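You operate a simulated robot arm through the tools that you are given. There is no shell and no other tool.

Carry out the task below with a simulated robot arm. There is one attempt and no reset: what you move stays moved.

TASK
Reset the jammed dispenser and drop one tray on the belt.
Fine: open the vacuum valve before the drop; after the drop turn the mode knob to OFF and zero the drop counter.

Only the result counts: the job must be done as asked and must still hold three seconds after the hand-in. Knocking over, shifting, dropping, spilling or breaking anything else fails it.

THE ROBOT
A 7-joint arm with a two-finger parallel gripper, fixed in place. Base frame: the origin is at the foot of the arm, x ahead of it, y to its left, z up. Units: m, degrees, N and s.
With the tool pointing down near the work surface it reaches from about 0.24 to 0.56 m from the base axis. Its first joint turns from -66.0 to 66.0 degrees. Payload 1.57 kg.
The TCP is the grasp point between the finger pads, 0.03 m short of the fingertips. In the tool frame z runs along the fingers and y along their closing line. The gripper opens to 0.11 m. The fingers are 0.024 m wide and 0.012 m thick; the gripper's body (0.048 by 0.112 m) begins 0.078 m behind the TCP.
Orientation is that of the tool frame in the base frame, as a unit quaternion [x, y, z, w]. With the fingers straight down and closing along the base's y, the tool's x points along the base's -x, its y along +y and its z along -z.

THE INTERFACE
- The arm moves only by the tool play_rows. Its argument "moves" is a list of rows, each a list of 7 numbers: the turn, a rotation vector about the base's x, y, z in rad, then the shift along the base's x, y, z in m, then the gripper command, from -1 (shut) to 1 (fully open), values between in proportion. In form: [[wx, wy, wz, x, y, z, claw], ...]. A call has 1 to 20 rows; each row shifts and turns the commanded pose from where the row before left it. Each row takes 0.2 s and may step no farther than 0.05 m and 8.6 degrees from the row before; otherwise, or with a gripper value out of range, the whole call is refused. A pose out of reach is approached as far as the arm can. The call stops where the force on the tool passes 90 N (or 10 N more than at its start, if that is more) or the arm is blocked; 0.2 s more then pass. Each finger travels about 0.108 m/s and halts on what it meets, pressing with about 42 N; the grip force reading is that of the motor and also rises with nothing between the fingers. The clock runs only during rows and for 0.2 s after the last one: add rows that do not move to give the fingers time. It gives the time, the measured TCP pose, the force on the tool (base axes), the opening and the grip force at its end, in the units of the frame above (readings bear some noise), with the torque about the TCP (base axes, N m) and any sound that the robot's microphone picked up.
- Cameras (640 x 400 px; columns grow to the right, rows downward): "scene" is fixed at [0.179, -0.4021, 1.4163]; the picture's right is [0.64, -0.77, 0.00], its down [-0.35, -0.29, -0.89] and it looks along [0.68, 0.57, -0.45] (base axes); focal length 214 px, centre (320, 200). "wrist" rides on the gripper at [0.07, 0.016, -0.141] in the tool frame; the picture's right is [-0.23, 0.97, 0.00], its down [-0.86, -0.20, -0.48] and it looks along [-0.47, -0.11, 0.88] (tool axes); focal length 222 px, centre (320, 200). There is no depth. A picture from a camera that has moved, and an enlarged one, comes with that camera's place and axes in the base frame and with its lens.
- get_image(camera): a new picture of that camera. The clock stands still meanwhile.
- inspect(camera, box): a new picture of the part [left, top, right, bottom] of that camera's present view, enlarged. The clock stands still meanwhile.
- close_job(): hands the job in; it is judged then, once.

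Places have to be worked out from the pictures, the camera data and where the tool is seen. Open the gripper and draw the arm clear of the work before you hand the job in, unless the task says otherwise.

The tools are called by a JSON object that holds its "method" and its "body". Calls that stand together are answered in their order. play_rows: Moves the arm, as the interface text tells. Its arguments: {"type":"object","properties":{"moves":{"type":"array","items":{"type":"array","items":{"type":"number"}}}},"required":["moves"]} The other tools are called the same way: get_image (camera) takes a picture; inspect (camera, box) takes an enlarged picture of a part of a camera's view; close_job () hands the job in.

At the start:

```text
time_s: 0.0
position: [0.2894, 0.0584, 1.342]
ee_rot: [0.0, 1.0, 0.0, 0.0]
wrist_force: [1.4, -0.3, -0.4]
torque: [0.04, 0.01, 0.01]
finger_gap: 0.1099
gripper_force: 0.0
```

scene: 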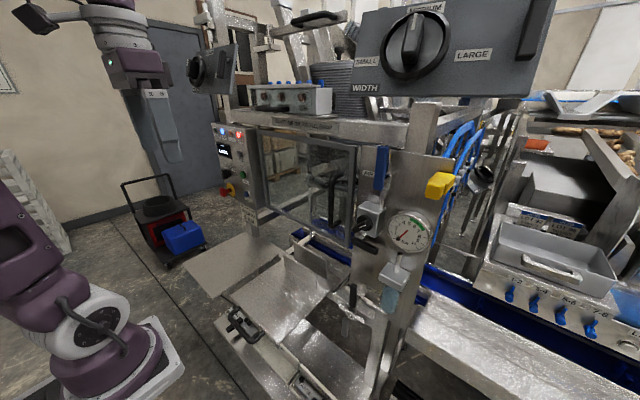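
wrist: 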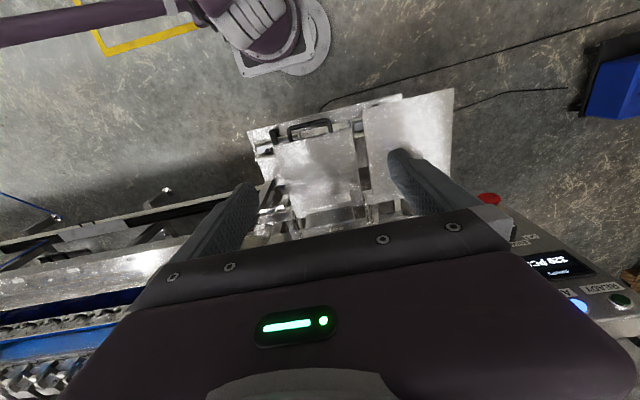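

I'll start by looking closely at the machine in the scene view to find the controls (display, buttons, valve, knob, guard door).

{"method": "inspect", "body": {"camera": "scene", "box": [180, 100, 300, 240]}}

{"method": "inspect", "body": {"camera": "scene", "box": [250, 120, 370, 250]}}

{"method": "inspect", "body": {"camera": "scene", "box": [330, 130, 470, 320]}}

{"method": "inspect", "body": {"camera": "scene", "box": [180, 0, 360, 130]}}

{"method": "inspect", "body": {"camera": "scene", "box": [170, 220, 430, 400]}}

{"method": "inspect", "body": {"camera": "scene", "box": [340, 0, 560, 130]}}

{"method": "inspect", "body": {"camera": "scene", "box": [460, 190, 640, 370]}}

{"method": "inspect", "body": {"camera": "wrist", "box": [440, 180, 640, 340]}}

```text
2.86 times, centred on (240, 170) of scene
camera zoom: at [0.179, -0.4021, 1.4163], right [0.64, -0.77, 0.0], down [-0.35, -0.29, -0.89], along [0.68, 0.57, -0.45], focal length 613 px, centre (549, 286)
```

zoom: 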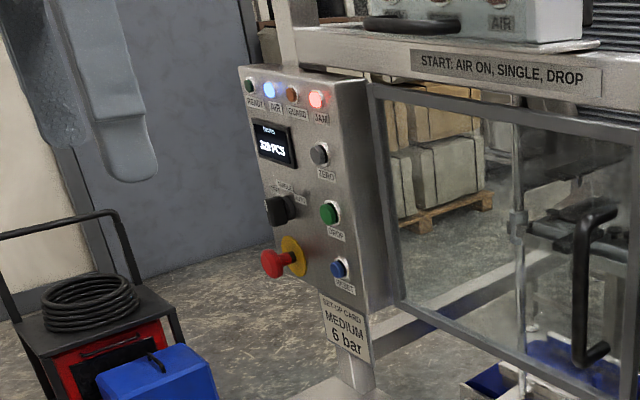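

```text
3.08 times, centred on (310, 185) of scene
camera zoom: at [0.179, -0.4021, 1.4163], right [0.64, -0.77, 0.0], down [-0.35, -0.29, -0.89], along [0.68, 0.57, -0.45], focal length 660 px, centre (351, 246)
```

zoom: 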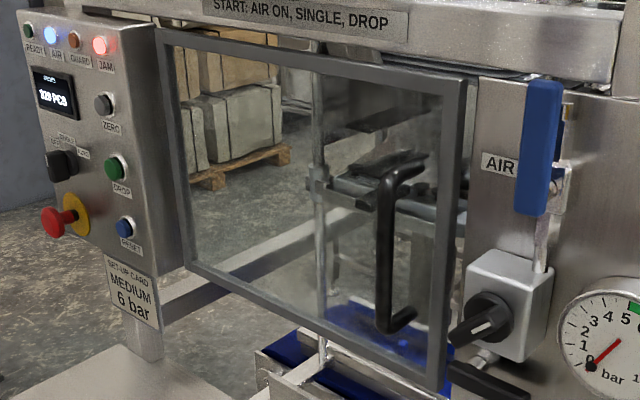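

```text
2.11 times, centred on (400, 225) of scene
camera zoom: at [0.179, -0.4021, 1.4163], right [0.64, -0.77, 0.0], down [-0.35, -0.29, -0.89], along [0.68, 0.57, -0.45], focal length 452 px, centre (152, 147)
```

zoom: 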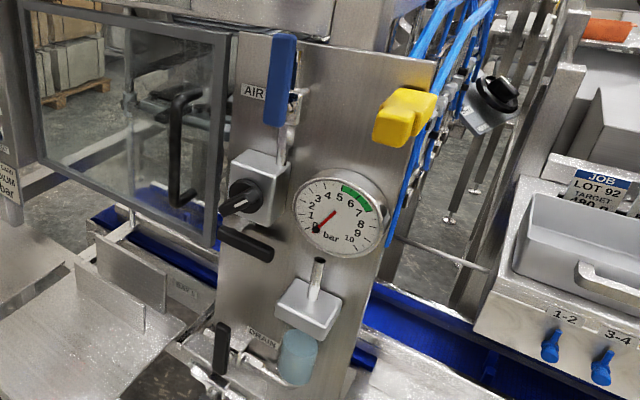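

```text
3.08 times, centred on (270, 65) of scene
camera zoom: at [0.179, -0.4021, 1.4163], right [0.64, -0.77, 0.0], down [-0.35, -0.29, -0.89], along [0.68, 0.57, -0.45], focal length 660 px, centre (474, 615)
```

zoom: 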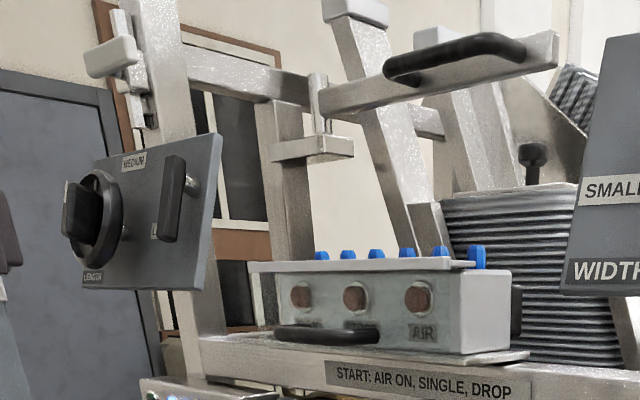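

```text
2.22 times, centred on (300, 310) of scene
camera zoom: at [0.179, -0.4021, 1.4163], right [0.64, -0.77, 0.0], down [-0.35, -0.29, -0.89], along [0.68, 0.57, -0.45], focal length 477 px, centre (364, -44)
```

zoom: 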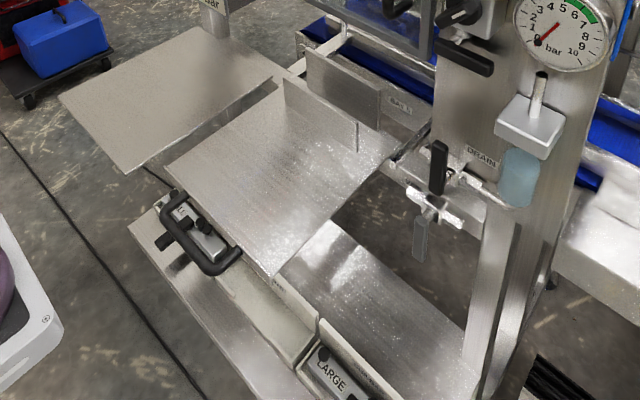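

```text
2.91 times, centred on (450, 65) of scene
camera zoom: at [0.179, -0.4021, 1.4163], right [0.64, -0.77, 0.0], down [-0.35, -0.29, -0.89], along [0.68, 0.57, -0.45], focal length 624 px, centre (-58, 593)
```

zoom: 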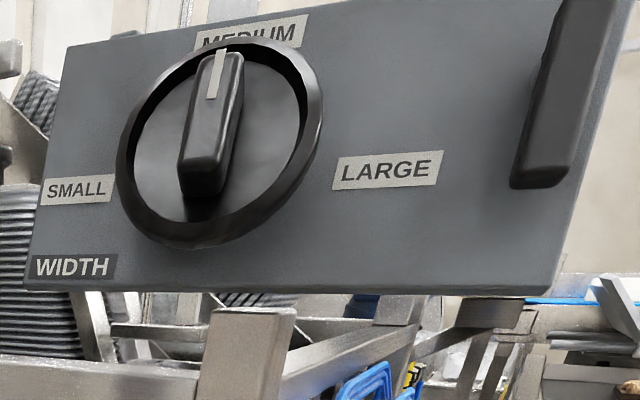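

```text
2.22 times, centred on (550, 280) of scene
camera zoom: at [0.179, -0.4021, 1.4163], right [0.64, -0.77, 0.0], down [-0.35, -0.29, -0.89], along [0.68, 0.57, -0.45], focal length 477 px, centre (-191, 22)
```

zoom: 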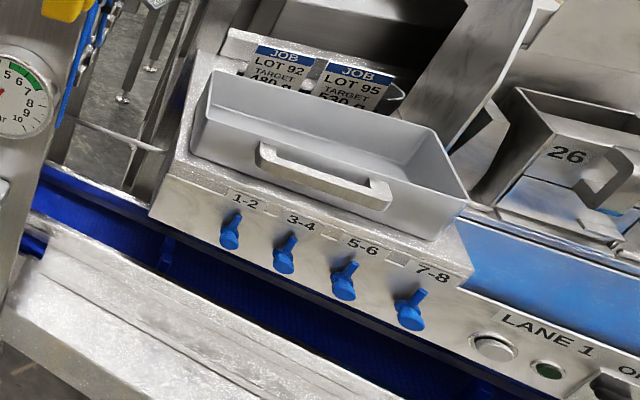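

```text
2.50 times, centred on (540, 260) of wrist
camera zoom: at [0.2196, 0.0761, 1.483], right [0.23, 0.97, 0.0], down [0.86, -0.2, 0.48], along [0.47, -0.11, -0.88], focal length 555 px, centre (-230, 50)
```

zoom: 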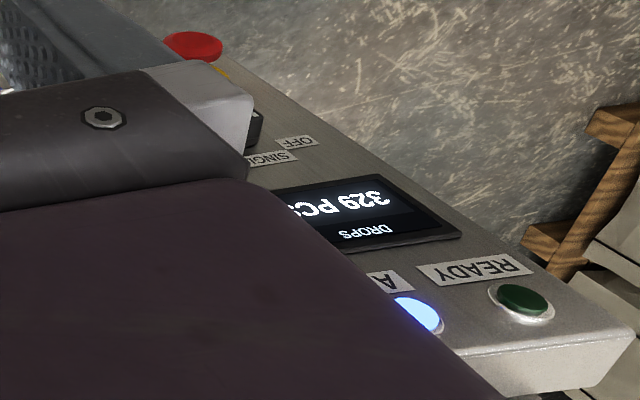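

The zooms show a control box (READY/AIR/GUARD/JAM lamps, "329 PCS", ZERO, mode knob, DROP, RESET, e-stop), a guard door, an AIR lever, a rotary knob, a gauge near 0 and a DRAIN valve. I'll zoom further to read the labels and states.

{"method": "inspect", "body": {"camera": "scene", "box": [208, 120, 268, 180]}}

{"method": "inspect", "body": {"camera": "scene", "box": [208, 160, 268, 230]}}

{"method": "inspect", "body": {"camera": "scene", "box": [345, 140, 425, 210]}}

{"method": "inspect", "body": {"camera": "scene", "box": [345, 190, 445, 270]}}

{"method": "inspect", "body": {"camera": "scene", "box": [330, 260, 420, 350]}}

{"method": "inspect", "body": {"camera": "scene", "box": [240, 70, 350, 140]}}

{"method": "inspect", "body": {"camera": "scene", "box": [180, 20, 260, 100]}}

{"method": "inspect", "body": {"camera": "scene", "box": [415, 130, 525, 220]}}

{"method": "inspect", "body": {"camera": "scene", "box": [260, 130, 360, 250]}}

{"method": "inspect", "body": {"camera": "scene", "box": [210, 290, 330, 400]}}

```text
6.67 times, centred on (238, 150) of scene
camera zoom: at [0.179, -0.4021, 1.4163], right [0.64, -0.77, 0.0], down [-0.35, -0.29, -0.89], along [0.68, 0.57, -0.45], focal length 1430 px, centre (867, 533)
```

zoom: 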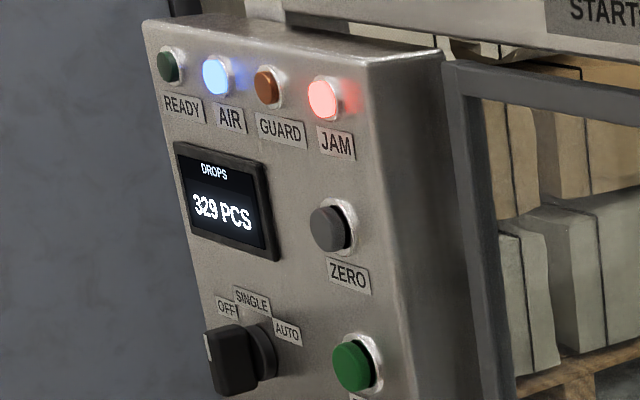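

```text
5.71 times, centred on (238, 195) of scene
camera zoom: at [0.179, -0.4021, 1.4163], right [0.64, -0.77, 0.0], down [-0.35, -0.29, -0.89], along [0.68, 0.57, -0.45], focal length 1226 px, centre (789, 229)
```

zoom: 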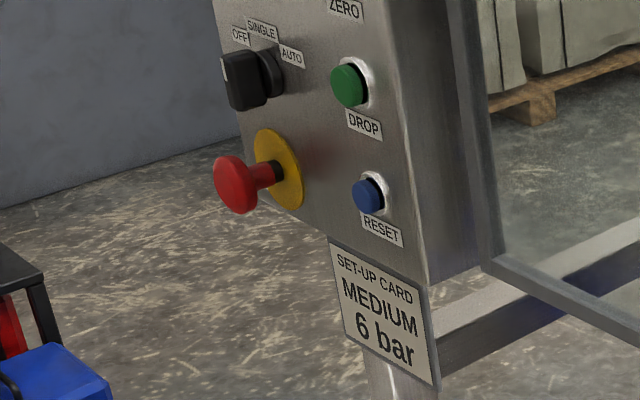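

```text
5.71 times, centred on (385, 175) of scene
camera zoom: at [0.179, -0.4021, 1.4163], right [0.64, -0.77, 0.0], down [-0.35, -0.29, -0.89], along [0.68, 0.57, -0.45], focal length 1226 px, centre (-51, 343)
```

zoom: 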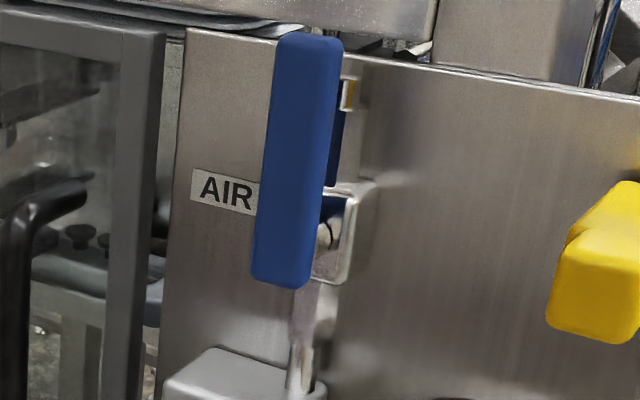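

```text
5.00 times, centred on (395, 230) of scene
camera zoom: at [0.179, -0.4021, 1.4163], right [0.64, -0.77, 0.0], down [-0.35, -0.29, -0.89], along [0.68, 0.57, -0.45], focal length 1072 px, centre (-55, 50)
```

zoom: 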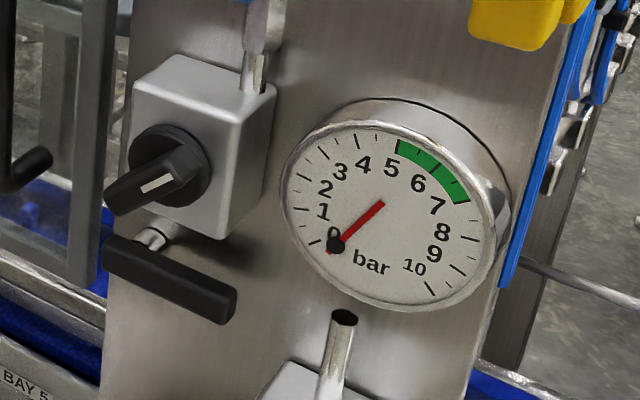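

```text
4.44 times, centred on (375, 305) of scene
camera zoom: at [0.179, -0.4021, 1.4163], right [0.64, -0.77, 0.0], down [-0.35, -0.29, -0.89], along [0.68, 0.57, -0.45], focal length 953 px, centre (76, -267)
```

zoom: 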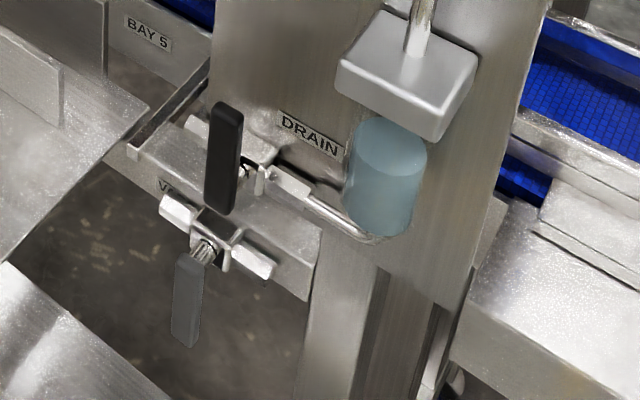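

```text
5.71 times, centred on (295, 105) of scene
camera zoom: at [0.179, -0.4021, 1.4163], right [0.64, -0.77, 0.0], down [-0.35, -0.29, -0.89], along [0.68, 0.57, -0.45], focal length 1226 px, centre (463, 743)
```

zoom: 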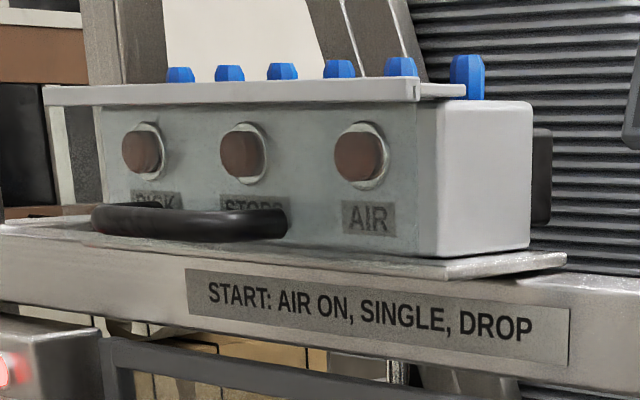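

```text
5.00 times, centred on (220, 60) of scene
camera zoom: at [0.179, -0.4021, 1.4163], right [0.64, -0.77, 0.0], down [-0.35, -0.29, -0.89], along [0.68, 0.57, -0.45], focal length 1072 px, centre (820, 900)
```

zoom: 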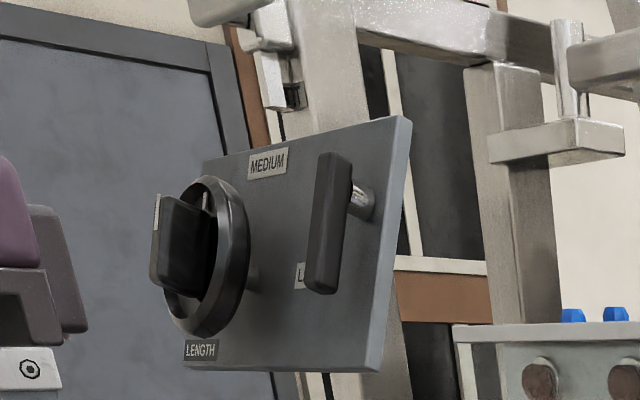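

```text
4.44 times, centred on (470, 175) of scene
camera zoom: at [0.179, -0.4021, 1.4163], right [0.64, -0.77, 0.0], down [-0.35, -0.29, -0.89], along [0.68, 0.57, -0.45], focal length 953 px, centre (-347, 311)
```

zoom: 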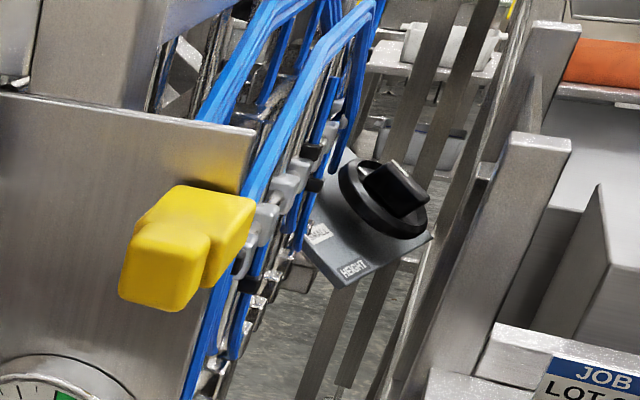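

```text
3.33 times, centred on (310, 190) of scene
camera zoom: at [0.179, -0.4021, 1.4163], right [0.64, -0.77, 0.0], down [-0.35, -0.29, -0.89], along [0.68, 0.57, -0.45], focal length 715 px, centre (353, 233)
```

zoom: 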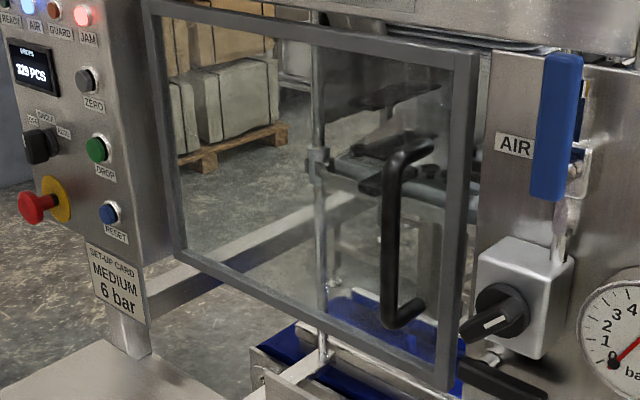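

```text
3.64 times, centred on (270, 345) of scene
camera zoom: at [0.179, -0.4021, 1.4163], right [0.64, -0.77, 0.0], down [-0.35, -0.29, -0.89], along [0.68, 0.57, -0.45], focal length 780 px, centre (502, -327)
```

zoom: 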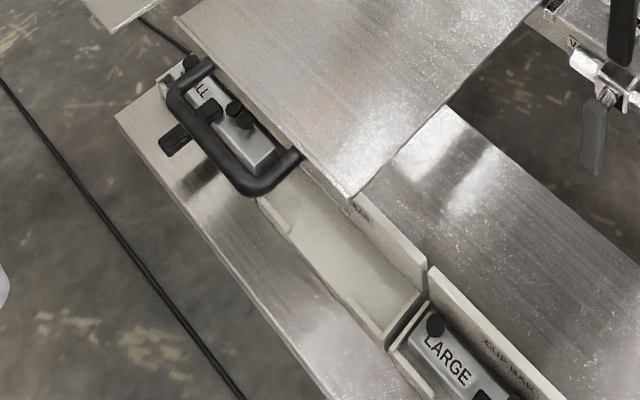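

The gauge reads about 0 bar, and JAM and AIR are lit. The mode knob seems to be at OFF. A grey-handled valve labelled "V..." sits under DRAIN, and triangulating the two views puts the display near (0.59, 0.39, 1.20). I'll start tilting the tool forward in free space so the wrist camera can see the panel.

{"method": "play_rows", "body": {"moves": [[0, -0.14, 0, 0, 0, 0, 1], [0, -0.14, 0, 0, 0, 0, 1], [0, -0.14, 0, 0, 0, 0, 1], [0, -0.14, 0, 0, 0, 0, 1], [0, -0.14, 0, 0.01, 0, 0, 1], [0, 0, 0, 0, 0, 0, 1]]}}

{"method": "get_image", "body": {"camera": "wrist"}}

{"method": "get_image", "body": {"camera": "scene"}}

```text
time_s: 1.4
position: [0.2996, 0.0587, 1.3418]
ee_rot: [0.0, 0.939, 0.0, 0.344]
wrist_force: [0.3, -0.8, -0.7]
torque: [0.0, -0.01, 0.02]
finger_gap: 0.11
gripper_force: 0.0
```

```text
taken
camera wrist: at [0.1546, 0.0761, 1.4046], right [0.17, 0.97, 0.15], down [0.34, -0.2, 0.92], along [0.92, -0.11, -0.37], focal length 222 px, centre (320, 200)
```

wrist: 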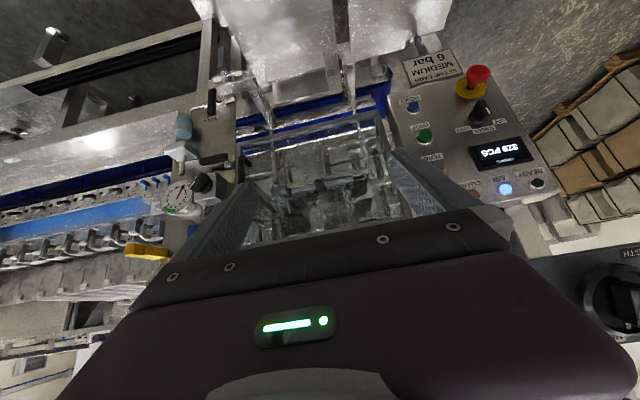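

```text
taken
```

scene: 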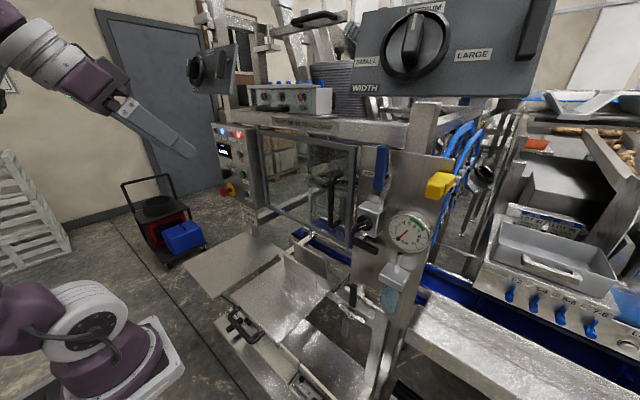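

The wrist camera now sees the whole front, upside-down. I'll enlarge the control box, the jam area behind the door and the air/vacuum valve area.

{"method": "inspect", "body": {"camera": "wrist", "box": [390, 40, 560, 220]}}

{"method": "inspect", "body": {"camera": "wrist", "box": [230, 60, 400, 240]}}

{"method": "inspect", "body": {"camera": "wrist", "box": [120, 60, 260, 270]}}

{"method": "inspect", "body": {"camera": "wrist", "box": [190, 0, 460, 130]}}

{"method": "inspect", "body": {"camera": "scene", "box": [335, 270, 395, 350]}}

```text
2.22 times, centred on (475, 130) of wrist
camera zoom: at [0.1546, 0.0761, 1.4046], right [0.17, 0.97, 0.15], down [0.34, -0.2, 0.92], along [0.92, -0.11, -0.37], focal length 494 px, centre (-24, 356)
```

zoom: 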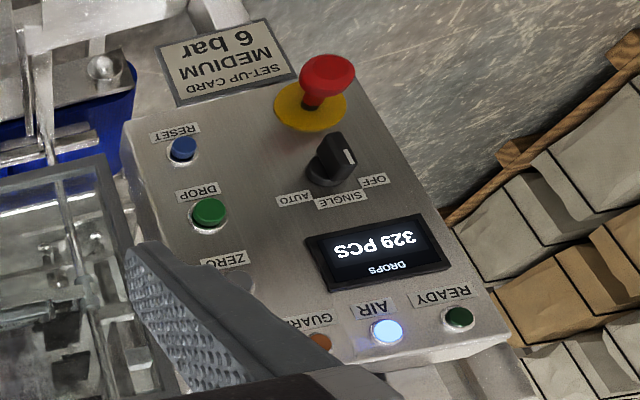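

```text
2.22 times, centred on (315, 150) of wrist
camera zoom: at [0.1546, 0.0761, 1.4046], right [0.17, 0.97, 0.15], down [0.34, -0.2, 0.92], along [0.92, -0.11, -0.37], focal length 494 px, centre (331, 311)
```

zoom: 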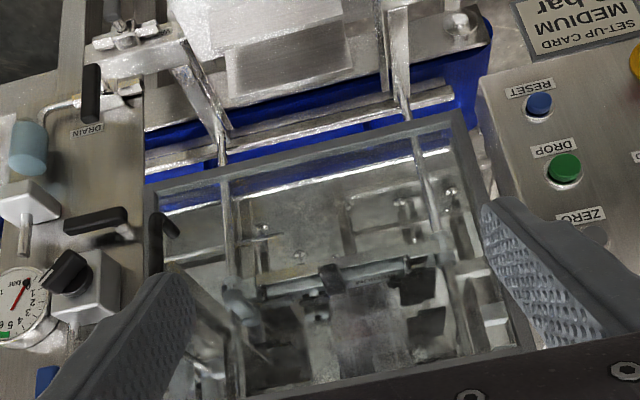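

```text
1.90 times, centred on (190, 165) of wrist
camera zoom: at [0.1546, 0.0761, 1.4046], right [0.17, 0.97, 0.15], down [0.34, -0.2, 0.92], along [0.92, -0.11, -0.37], focal length 423 px, centre (568, 267)
```

zoom: 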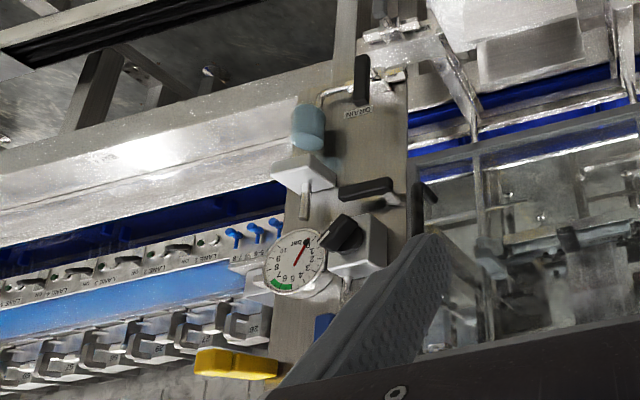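

```text
2.37 times, centred on (325, 65) of wrist
camera zoom: at [0.1546, 0.0761, 1.4046], right [0.17, 0.97, 0.15], down [0.34, -0.2, 0.92], along [0.92, -0.11, -0.37], focal length 526 px, centre (308, 520)
```

zoom: 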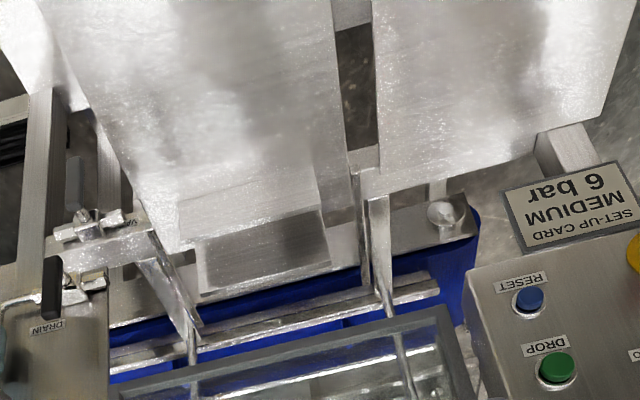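

```text
5.00 times, centred on (365, 310) of scene
camera zoom: at [0.179, -0.4021, 1.4163], right [0.64, -0.77, 0.0], down [-0.35, -0.29, -0.89], along [0.68, 0.57, -0.45], focal length 1072 px, centre (95, -350)
```

zoom: 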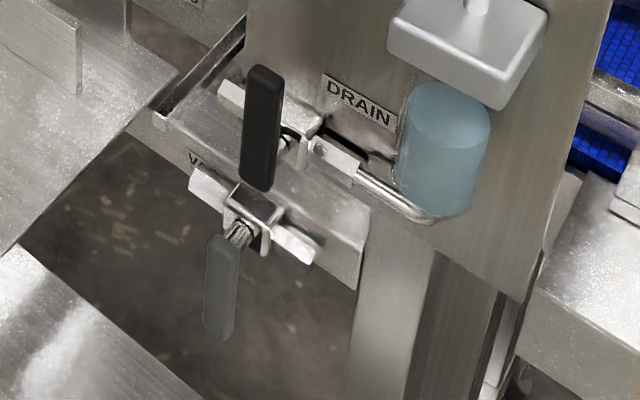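

Triangulated so far: gauge about (0.574, -0.303, 1.155), vacuum valve about (0.58, -0.19, 0.77), display about (0.586, 0.389, 1.205). I'll move the wrist camera over in front of the air panel to read it properly.

{"method": "play_rows", "body": {"moves": [[0, -0.05, 0, 0.0, -0.035, -0.015, 1], [0, -0.05, 0, 0.0, -0.035, -0.015, 1], [0, -0.05, 0, 0.0, -0.035, -0.015, 1], [0, -0.05, 0, 0.0, -0.035, -0.015, 1], [0, -0.05, 0, 0.0, -0.035, -0.015, 1], [0, -0.05, 0, 0.0, -0.035, -0.015, 1], [0, -0.05, 0, 0.0, -0.035, -0.015, 1], [0, 0, 0, 0, 0, 0, 1]]}}

{"method": "get_image", "body": {"camera": "wrist"}}

{"method": "get_image", "body": {"camera": "scene"}}

```text
time_s: 3.2
position: [0.2993, -0.1862, 1.235]
ee_rot: [-0.001, 0.866, 0.0, 0.5]
wrist_force: [-0.2, 0.4, -0.5]
torque: [-0.04, -0.03, -0.01]
finger_gap: 0.1099
gripper_force: 0.0
```

```text
taken
camera wrist: at [0.1428, -0.1691, 1.2456], right [0.11, 0.97, 0.2], down [0.01, -0.2, 0.98], along [0.99, -0.11, -0.03], focal length 222 px, centre (320, 200)
```

wrist: 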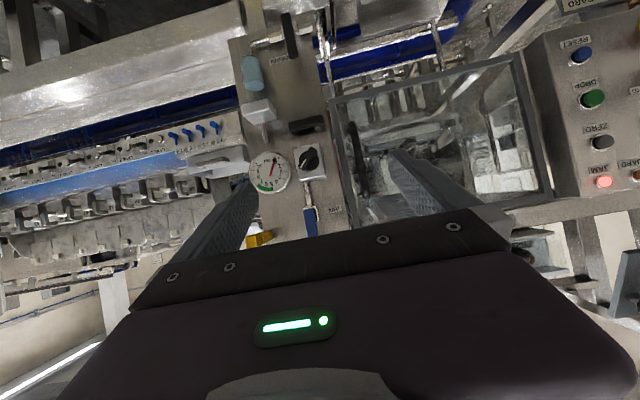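

```text
taken
```

scene: 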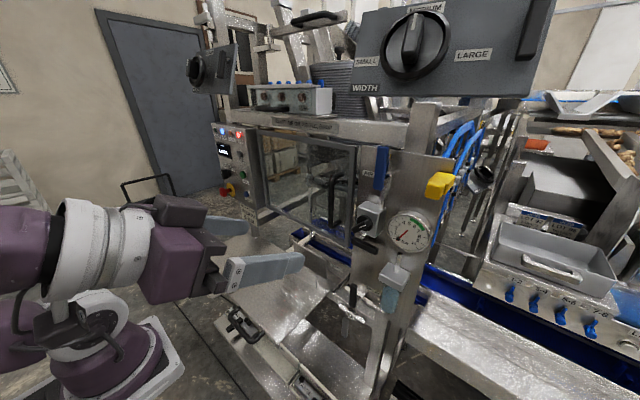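

{"method": "inspect", "body": {"camera": "wrist", "box": [230, 0, 350, 130]}}

{"method": "inspect", "body": {"camera": "wrist", "box": [230, 100, 350, 250]}}

{"method": "inspect", "body": {"camera": "wrist", "box": [320, 40, 560, 230]}}

```text
3.08 times, centred on (290, 65) of wrist
camera zoom: at [0.1428, -0.1691, 1.2456], right [0.11, 0.97, 0.2], down [0.01, -0.2, 0.98], along [0.99, -0.11, -0.03], focal length 684 px, centre (412, 615)
```

zoom: 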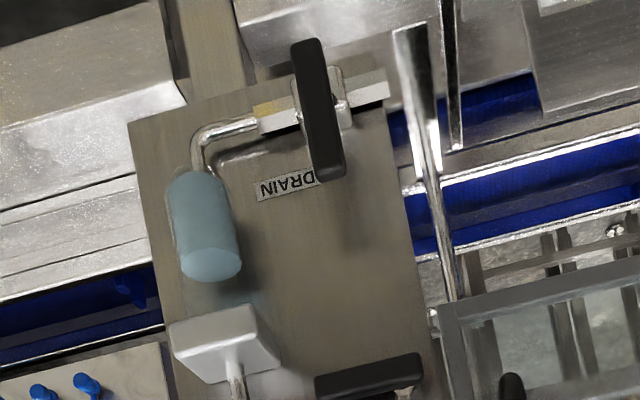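

```text
2.67 times, centred on (290, 175) of wrist
camera zoom: at [0.1428, -0.1691, 1.2456], right [0.11, 0.97, 0.2], down [0.01, -0.2, 0.98], along [0.99, -0.11, -0.03], focal length 592 px, centre (400, 267)
```

zoom: 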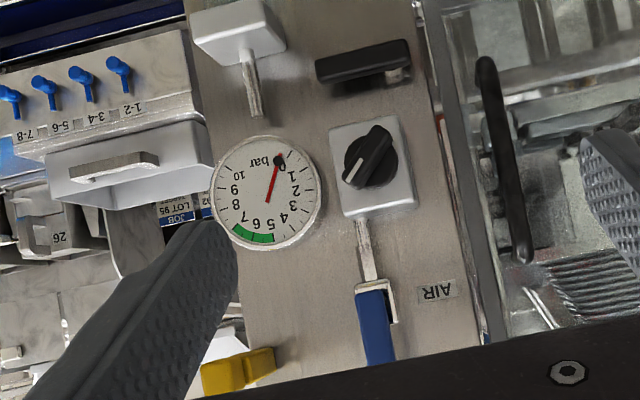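

```text
2.11 times, centred on (440, 135) of wrist
camera zoom: at [0.1428, -0.1691, 1.2456], right [0.11, 0.97, 0.2], down [0.01, -0.2, 0.98], along [0.99, -0.11, -0.03], focal length 468 px, centre (67, 337)
```

zoom: 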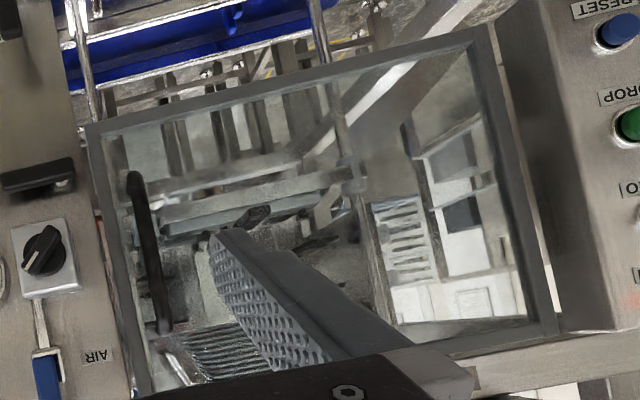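

The AIR lever lies along its pipe, which suggests open, yet the gauge reads 0. The rotary knob on the grey box may be the regulator. I'll raise the camera to see the AIR lever, the knob and the yellow handle without the fingers in the way.

{"method": "play_rows", "body": {"moves": [[0, 0, 0, 0.0, -0.015, 0.035, 1], [0, 0, 0, 0.0, -0.015, 0.035, 1], [0, 0, 0, 0.0, -0.015, 0.035, 1], [0, 0, 0, 0.0, -0.015, 0.035, 1], [0, 0, 0, 0.0, -0.015, 0.035, 1], [0, 0, 0, 0, 0, 0, 1]]}}

{"method": "get_image", "body": {"camera": "wrist"}}

{"method": "inspect", "body": {"camera": "wrist", "box": [230, 60, 380, 210]}}

```text
time_s: 4.6
position: [0.3001, -0.2596, 1.4113]
ee_rot: [0.0, 0.866, -0.001, 0.501]
wrist_force: [-0.6, -0.2, -0.2]
torque: [0.0, -0.02, -0.02]
finger_gap: 0.1101
gripper_force: 0.0
```

```text
taken
camera wrist: at [0.1423, -0.2434, 1.4207], right [0.11, 0.97, 0.2], down [0.01, -0.2, 0.98], along [0.99, -0.11, -0.03], focal length 222 px, centre (320, 200)
```

wrist: 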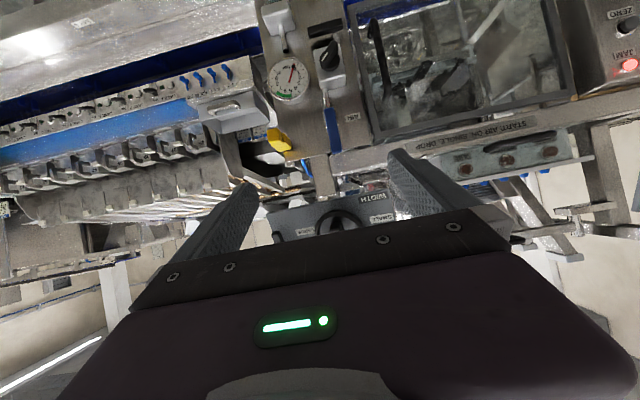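

```text
2.67 times, centred on (305, 135) of wrist
camera zoom: at [0.1423, -0.2434, 1.4207], right [0.11, 0.97, 0.2], down [0.01, -0.2, 0.98], along [0.99, -0.11, -0.03], focal length 592 px, centre (360, 373)
```

zoom: 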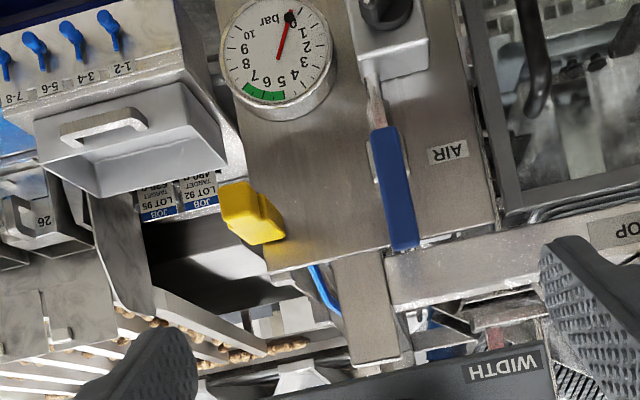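

The yellow block is unlabelled, so I'll leave it alone. Next I'll view the dispenser interior through the guard window, to see what is actually jammed.

{"method": "play_rows", "body": {"moves": [[0, 0, 0, 0.0, 0.0375, -0.018, 1], [0, 0, 0, 0.0, 0.0375, -0.018, 1], [0, 0, 0, 0.0, 0.0375, -0.018, 1], [0, 0, 0, 0.0, 0.0375, -0.018, 1], [0, 0, 0, 0.0, 0.0375, -0.018, 1], [0, 0, 0, 0.0, 0.0375, -0.018, 1], [0, 0, 0, 0.0, 0.0375, -0.018, 1], [0, 0, 0, 0.0, 0.0375, -0.018, 1], [0, 0, 0, 0, 0, 0, 1]]}}

{"method": "get_image", "body": {"camera": "wrist"}}

{"method": "inspect", "body": {"camera": "wrist", "box": [210, 40, 440, 220]}}

{"method": "inspect", "body": {"camera": "wrist", "box": [400, 20, 600, 220]}}

```text
time_s: 6.6
position: [0.2986, 0.0379, 1.2666]
ee_rot: [0.001, 0.865, -0.001, 0.501]
wrist_force: [-0.1, 0.1, -0.8]
torque: [0.01, 0.0, 0.01]
finger_gap: 0.1097
gripper_force: 0.0
```

```text
taken
camera wrist: at [0.142, 0.0561, 1.2768], right [0.11, 0.97, 0.2], down [0.01, -0.2, 0.98], along [0.99, -0.11, -0.03], focal length 222 px, centre (320, 200)
```

wrist: 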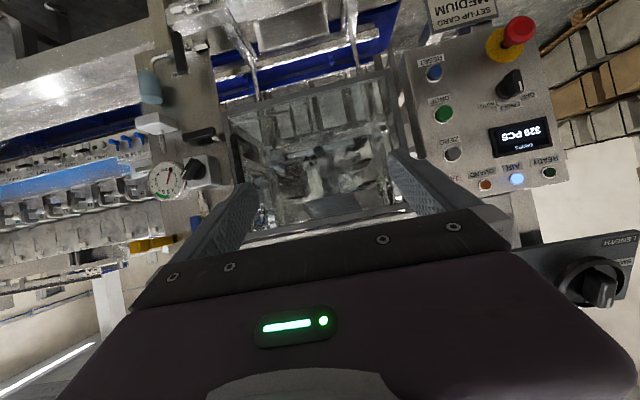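

```text
2.22 times, centred on (325, 130) of wrist
camera zoom: at [0.142, 0.0561, 1.2768], right [0.11, 0.97, 0.2], down [0.01, -0.2, 0.98], along [0.99, -0.11, -0.03], focal length 494 px, centre (309, 356)
```

zoom: 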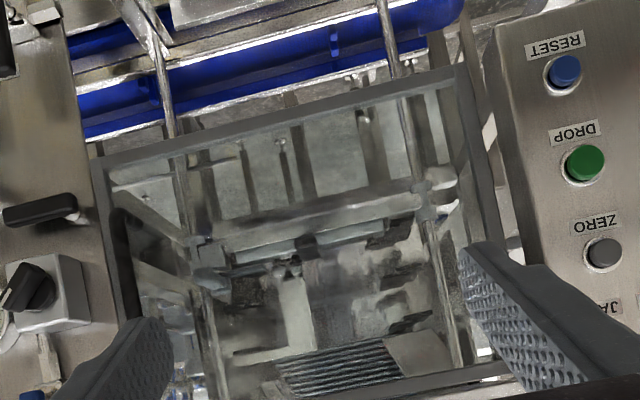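

```text
2.00 times, centred on (500, 120) of wrist
camera zoom: at [0.142, 0.0561, 1.2768], right [0.11, 0.97, 0.2], down [0.01, -0.2, 0.98], along [0.99, -0.11, -0.03], focal length 444 px, centre (-40, 360)
```

zoom: 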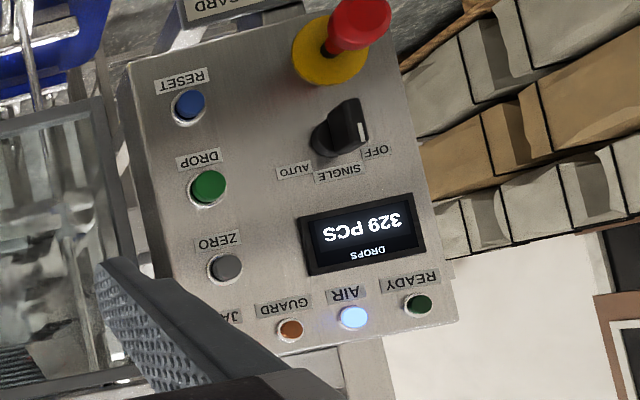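

The panel faces -x at about x = 0.545. ZERO is at (0.545, 0.250, 1.232), DROP at (0.545, 0.250, 1.160), RESET at (0.545, 0.251, 1.086), and the mode knob axis at about (y 0.353, z 1.144). I'll zoom hard on the air panel, valves and knob from here.

{"method": "inspect", "body": {"camera": "wrist", "box": [140, 140, 220, 210]}}

{"method": "inspect", "body": {"camera": "wrist", "box": [150, 90, 240, 170]}}

{"method": "inspect", "body": {"camera": "wrist", "box": [480, 60, 540, 120]}}

{"method": "inspect", "body": {"camera": "wrist", "box": [130, 0, 230, 100]}}

{"method": "inspect", "body": {"camera": "wrist", "box": [520, 220, 640, 320]}}

{"method": "inspect", "body": {"camera": "scene", "box": [355, 195, 395, 245]}}

```text
5.71 times, centred on (180, 175) of wrist
camera zoom: at [0.142, 0.0561, 1.2768], right [0.11, 0.97, 0.2], down [0.01, -0.2, 0.98], along [0.99, -0.11, -0.03], focal length 1269 px, centre (1120, 343)
```

zoom: 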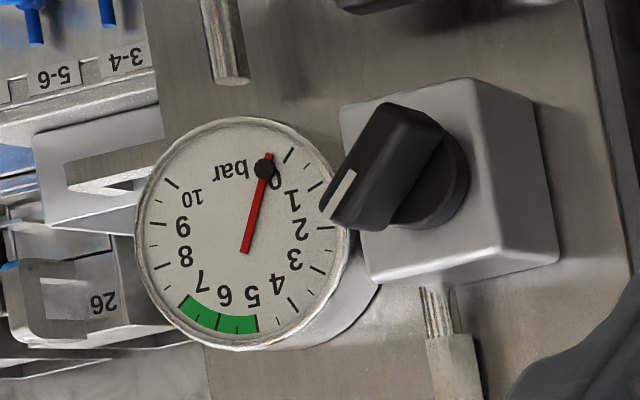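

```text
5.00 times, centred on (195, 130) of wrist
camera zoom: at [0.142, 0.0561, 1.2768], right [0.11, 0.97, 0.2], down [0.01, -0.2, 0.98], along [0.99, -0.11, -0.03], focal length 1111 px, centre (945, 550)
```

zoom: 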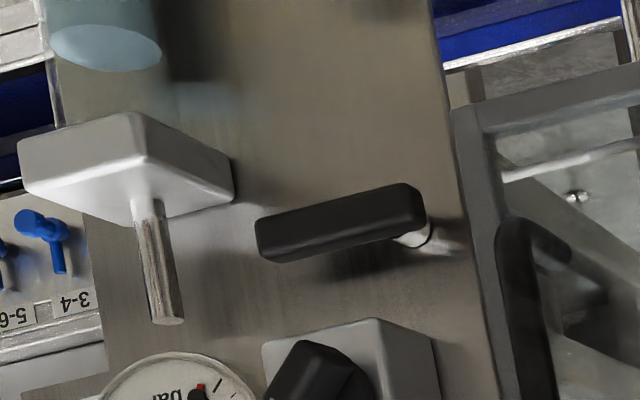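

```text
6.67 times, centred on (510, 90) of wrist
camera zoom: at [0.142, 0.0561, 1.2768], right [0.11, 0.97, 0.2], down [0.01, -0.2, 0.98], along [0.99, -0.11, -0.03], focal length 1481 px, centre (-947, 933)
```

zoom: 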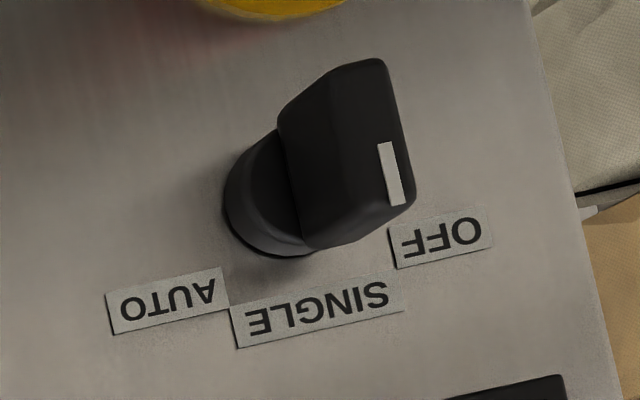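

```text
4.00 times, centred on (180, 50) of wrist
camera zoom: at [0.142, 0.0561, 1.2768], right [0.11, 0.97, 0.2], down [0.01, -0.2, 0.98], along [0.99, -0.11, -0.03], focal length 888 px, centre (880, 800)
```

zoom: 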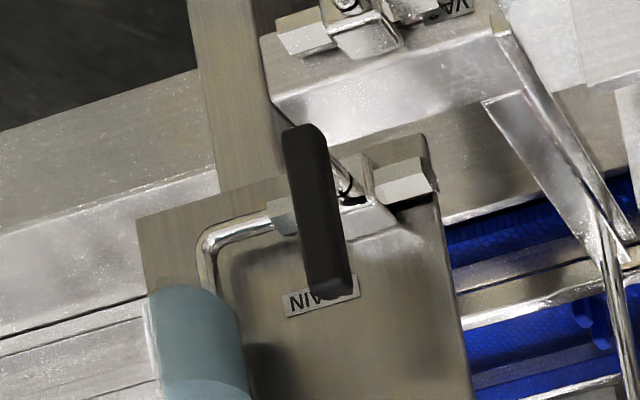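

```text
4.00 times, centred on (580, 270) of wrist
camera zoom: at [0.142, 0.0561, 1.2768], right [0.11, 0.97, 0.2], down [0.01, -0.2, 0.98], along [0.99, -0.11, -0.03], focal length 888 px, centre (-720, -80)
```

zoom: 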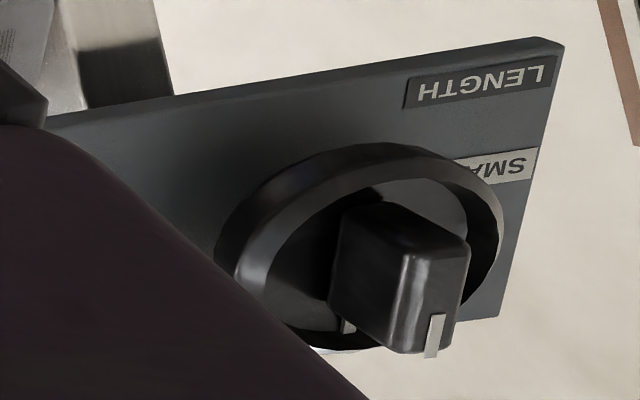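

```text
8.00 times, centred on (375, 220) of scene
camera zoom: at [0.179, -0.4021, 1.4163], right [0.64, -0.77, 0.0], down [-0.35, -0.29, -0.89], along [0.68, 0.57, -0.45], focal length 1716 px, centre (-120, 40)
```

zoom: 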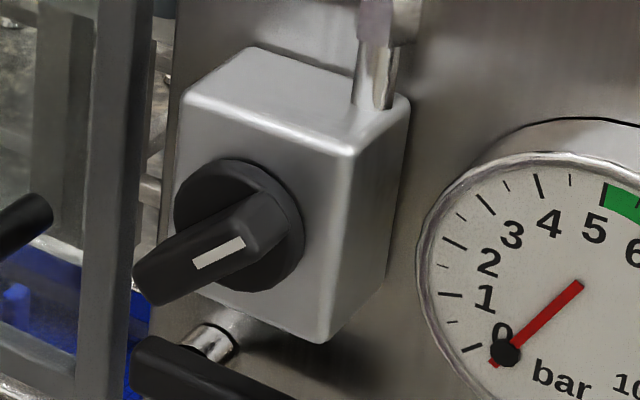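

"VA…" confirms the vacuum valve under DRAIN, and the mode knob is at OFF. The gauge is at 0 and the regulator pointer is around +50°, so I need to know whether the AIR lever is on. I'll close the gripper, which clears the left of the view, and rise a bit for a side view of the lever.

{"method": "play_rows", "body": {"moves": [[0, 0, 0, 0.0, 0, 0.03, -1], [0, 0, 0, 0.0, 0, 0.03, -1], [0, 0, 0, 0.0, 0, 0.03, -1], [0, 0, 0, 0, 0, 0, -1]]}}

{"method": "get_image", "body": {"camera": "wrist"}}

{"method": "inspect", "body": {"camera": "wrist", "box": [140, 110, 240, 220]}}

{"method": "inspect", "body": {"camera": "wrist", "box": [170, 140, 230, 200]}}

```text
time_s: 7.6
position: [0.2988, 0.0393, 1.3582]
ee_rot: [0.001, 0.866, -0.001, 0.501]
wrist_force: [-0.2, -0.1, 0.2]
torque: [-0.01, 0.0, 0.03]
finger_gap: 0.0
gripper_force: 21.4
```

```text
taken
camera wrist: at [0.142, 0.056, 1.3673], right [0.11, 0.97, 0.2], down [0.01, -0.2, 0.98], along [0.99, -0.11, -0.03], focal length 222 px, centre (320, 200)
```

wrist: 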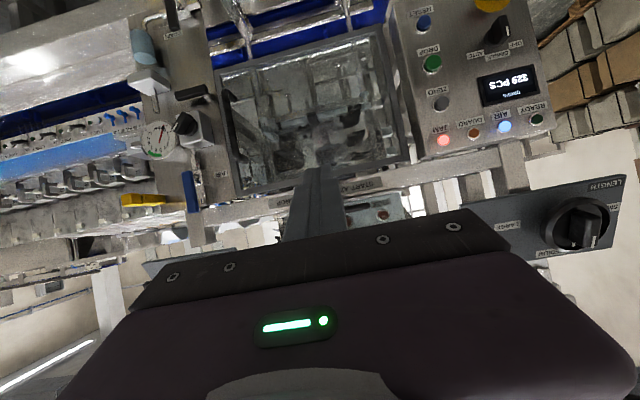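

```text
3.64 times, centred on (190, 165) of wrist
camera zoom: at [0.142, 0.056, 1.3673], right [0.11, 0.97, 0.2], down [0.01, -0.2, 0.98], along [0.99, -0.11, -0.03], focal length 808 px, centre (793, 327)
```

zoom: 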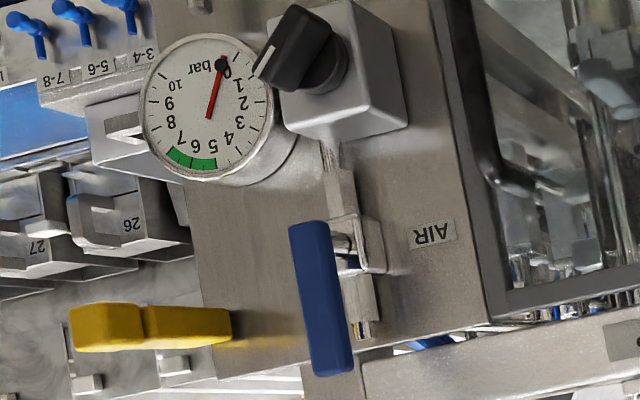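

```text
6.67 times, centred on (200, 170) of wrist
camera zoom: at [0.142, 0.056, 1.3673], right [0.11, 0.97, 0.2], down [0.01, -0.2, 0.98], along [0.99, -0.11, -0.03], focal length 1481 px, centre (1120, 400)
```

zoom: 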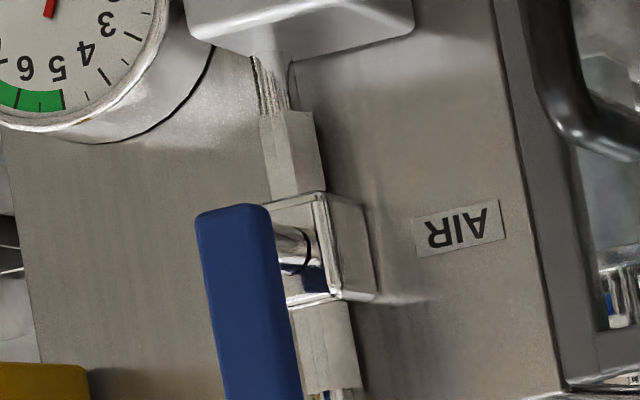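

The side view shows the AIR valve body along a vertical pipe with its lever parallel, so air is on and the AIR lamp means air on. The 0 bar reading then points to the regulator, or to the jam having dumped the pressure. I'll bring the closed gripper level in front of RESET and see how the machine responds to it first.

{"method": "play_rows", "body": {"moves": [[0, -0.065, 0, 0.01, 0.0265, -0.034, -1], [0, -0.065, 0, 0.01, 0.0265, -0.034, -1], [0, -0.065, 0, 0.01, 0.0265, -0.034, -1], [0, -0.065, 0, 0.01, 0.0265, -0.034, -1], [0, -0.065, 0, 0.01, 0.0265, -0.034, -1], [0, -0.065, 0, 0.01, 0.0265, -0.034, -1], [0, -0.065, 0, 0.01, 0.0265, -0.034, -1], [0, -0.065, 0, 0.01, 0.0265, -0.034, -1], [0, 0, 0, 0, 0, 0, -1]]}}

{"method": "get_image", "body": {"camera": "wrist"}}

{"method": "get_image", "body": {"camera": "scene"}}

```text
time_s: 9.6
position: [0.3791, 0.2506, 1.0855]
ee_rot: [-0.001, 0.708, -0.001, 0.706]
wrist_force: [0.1, -0.5, 0.0]
torque: [-0.03, 0.02, 0.01]
finger_gap: 0.0
gripper_force: 21.4
```

```text
taken
camera wrist: at [0.2374, 0.2683, 1.0161], right [0.0, 0.97, 0.23], down [-0.48, -0.2, 0.86], along [0.88, -0.11, 0.46], focal length 222 px, centre (320, 200)
```

wrist: 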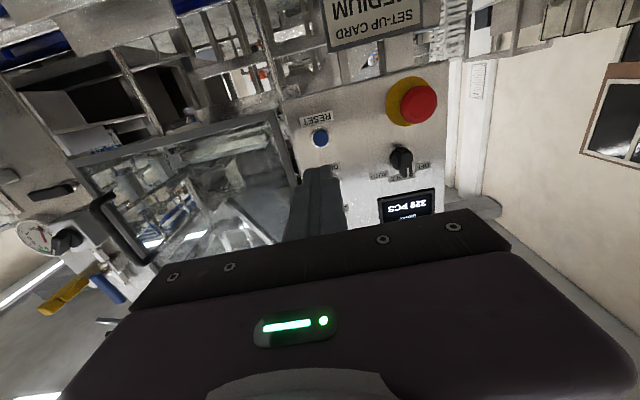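

```text
taken
```

scene: 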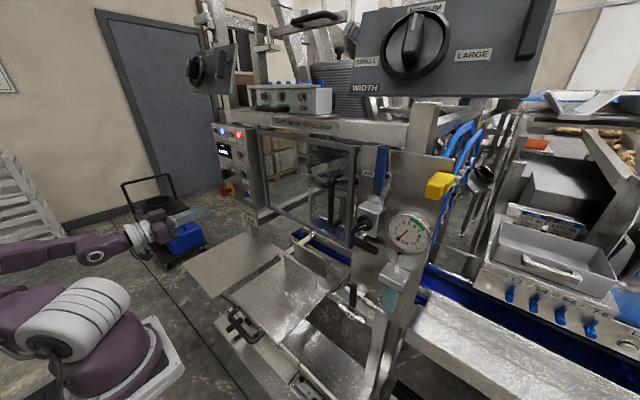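

RESET shows at (0.545, 0.252, 1.083), right in line with the fingertips. I'm advancing to just short of contact and then stepping in gently.

{"method": "play_rows", "body": {"moves": [[0, 0, 0, 0.035, 0.001, 0, -1], [0, 0, 0, 0.035, 0, -0.001, -1], [0, 0, 0, 0.035, 0, 0, -1], [0, 0, 0, 0.01, 0, 0, -1], [0, 0, 0, 0.01, 0, 0, -1], [0, 0, 0, 0.0, 0, 0, -1]]}}

{"method": "get_image", "body": {"camera": "wrist"}}

{"method": "inspect", "body": {"camera": "scene", "box": [190, 110, 290, 230]}}

```text
time_s: 11.0
position: [0.4518, 0.2576, 1.0891]
ee_rot: [0.0, 0.707, 0.0, 0.707]
wrist_force: [0.6, -0.5, -0.5]
torque: [0.02, 0.0, -0.02]
finger_gap: 0.0001
gripper_force: 21.6
out of reach, approached as far as the arm can: row 3, 4, 5
```

```text
taken
camera wrist: at [0.3109, 0.2755, 1.0199], right [0.0, 0.97, 0.23], down [-0.48, -0.2, 0.86], along [0.88, -0.11, 0.46], focal length 222 px, centre (320, 200)
```

wrist: 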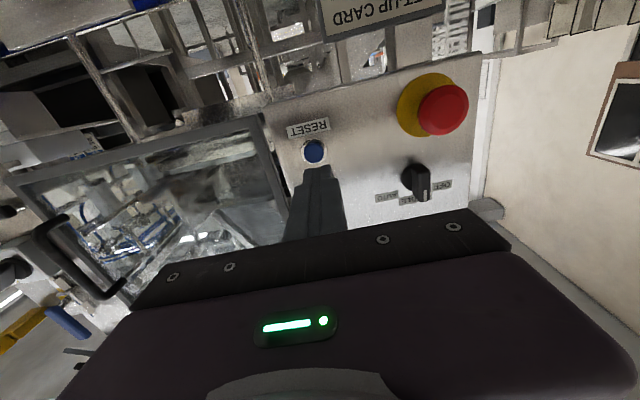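

```text
3.33 times, centred on (240, 170) of scene
camera zoom: at [0.179, -0.4021, 1.4163], right [0.64, -0.77, 0.0], down [-0.35, -0.29, -0.89], along [0.68, 0.57, -0.45], focal length 715 px, centre (587, 300)
```

zoom: 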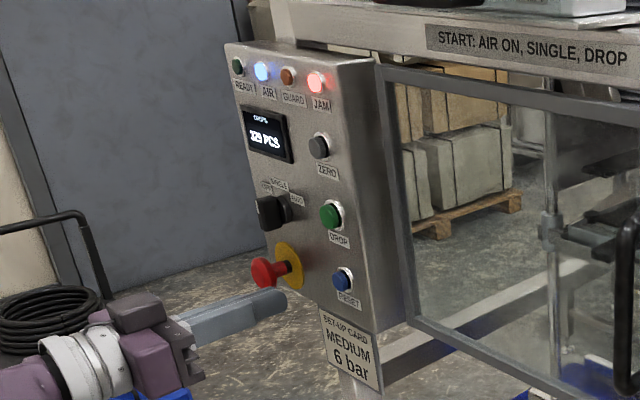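

The arm runs out of reach with the tool pointing straight along +x: TCP x stopped at 0.452. I'll back off a little and yaw the tool about 25° so it points radially at the button, which puts the wrist closer to the base axis.

{"method": "play_rows", "body": {"moves": [[0, 0, 0, -0.045, 0, 0, -1], [0, 0, 0.145, 0, 0, 0, -1], [0, 0, 0.145, 0, 0, 0, -1], [0, 0, 0.145, 0, 0, 0, -1], [0, 0, 0, 0, 0, 0, -1]]}}

{"method": "get_image", "body": {"camera": "wrist"}}

```text
time_s: 12.2
position: [0.4044, 0.2922, 1.085]
ee_rot: [-0.151, 0.692, 0.153, 0.69]
wrist_force: [0.2, 0.0, 0.7]
torque: [0.01, 0.0, -0.01]
finger_gap: 0.0
gripper_force: 21.1
out of reach, approached as far as the arm can: row 4
```

```text
taken
camera wrist: at [0.2695, 0.2488, 1.0152], right [-0.41, 0.88, 0.23], down [-0.35, -0.38, 0.86], along [0.84, 0.27, 0.46], focal length 222 px, centre (320, 200)
```

wrist: 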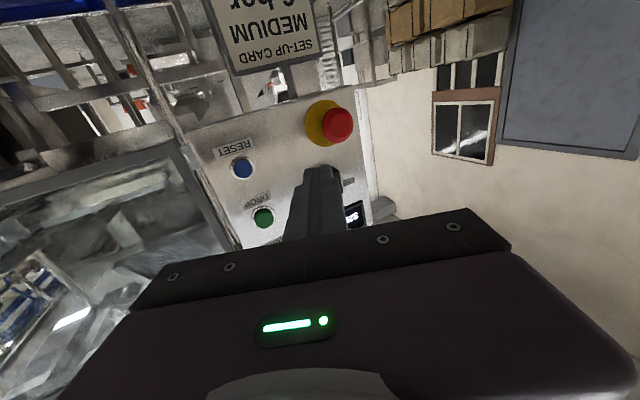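

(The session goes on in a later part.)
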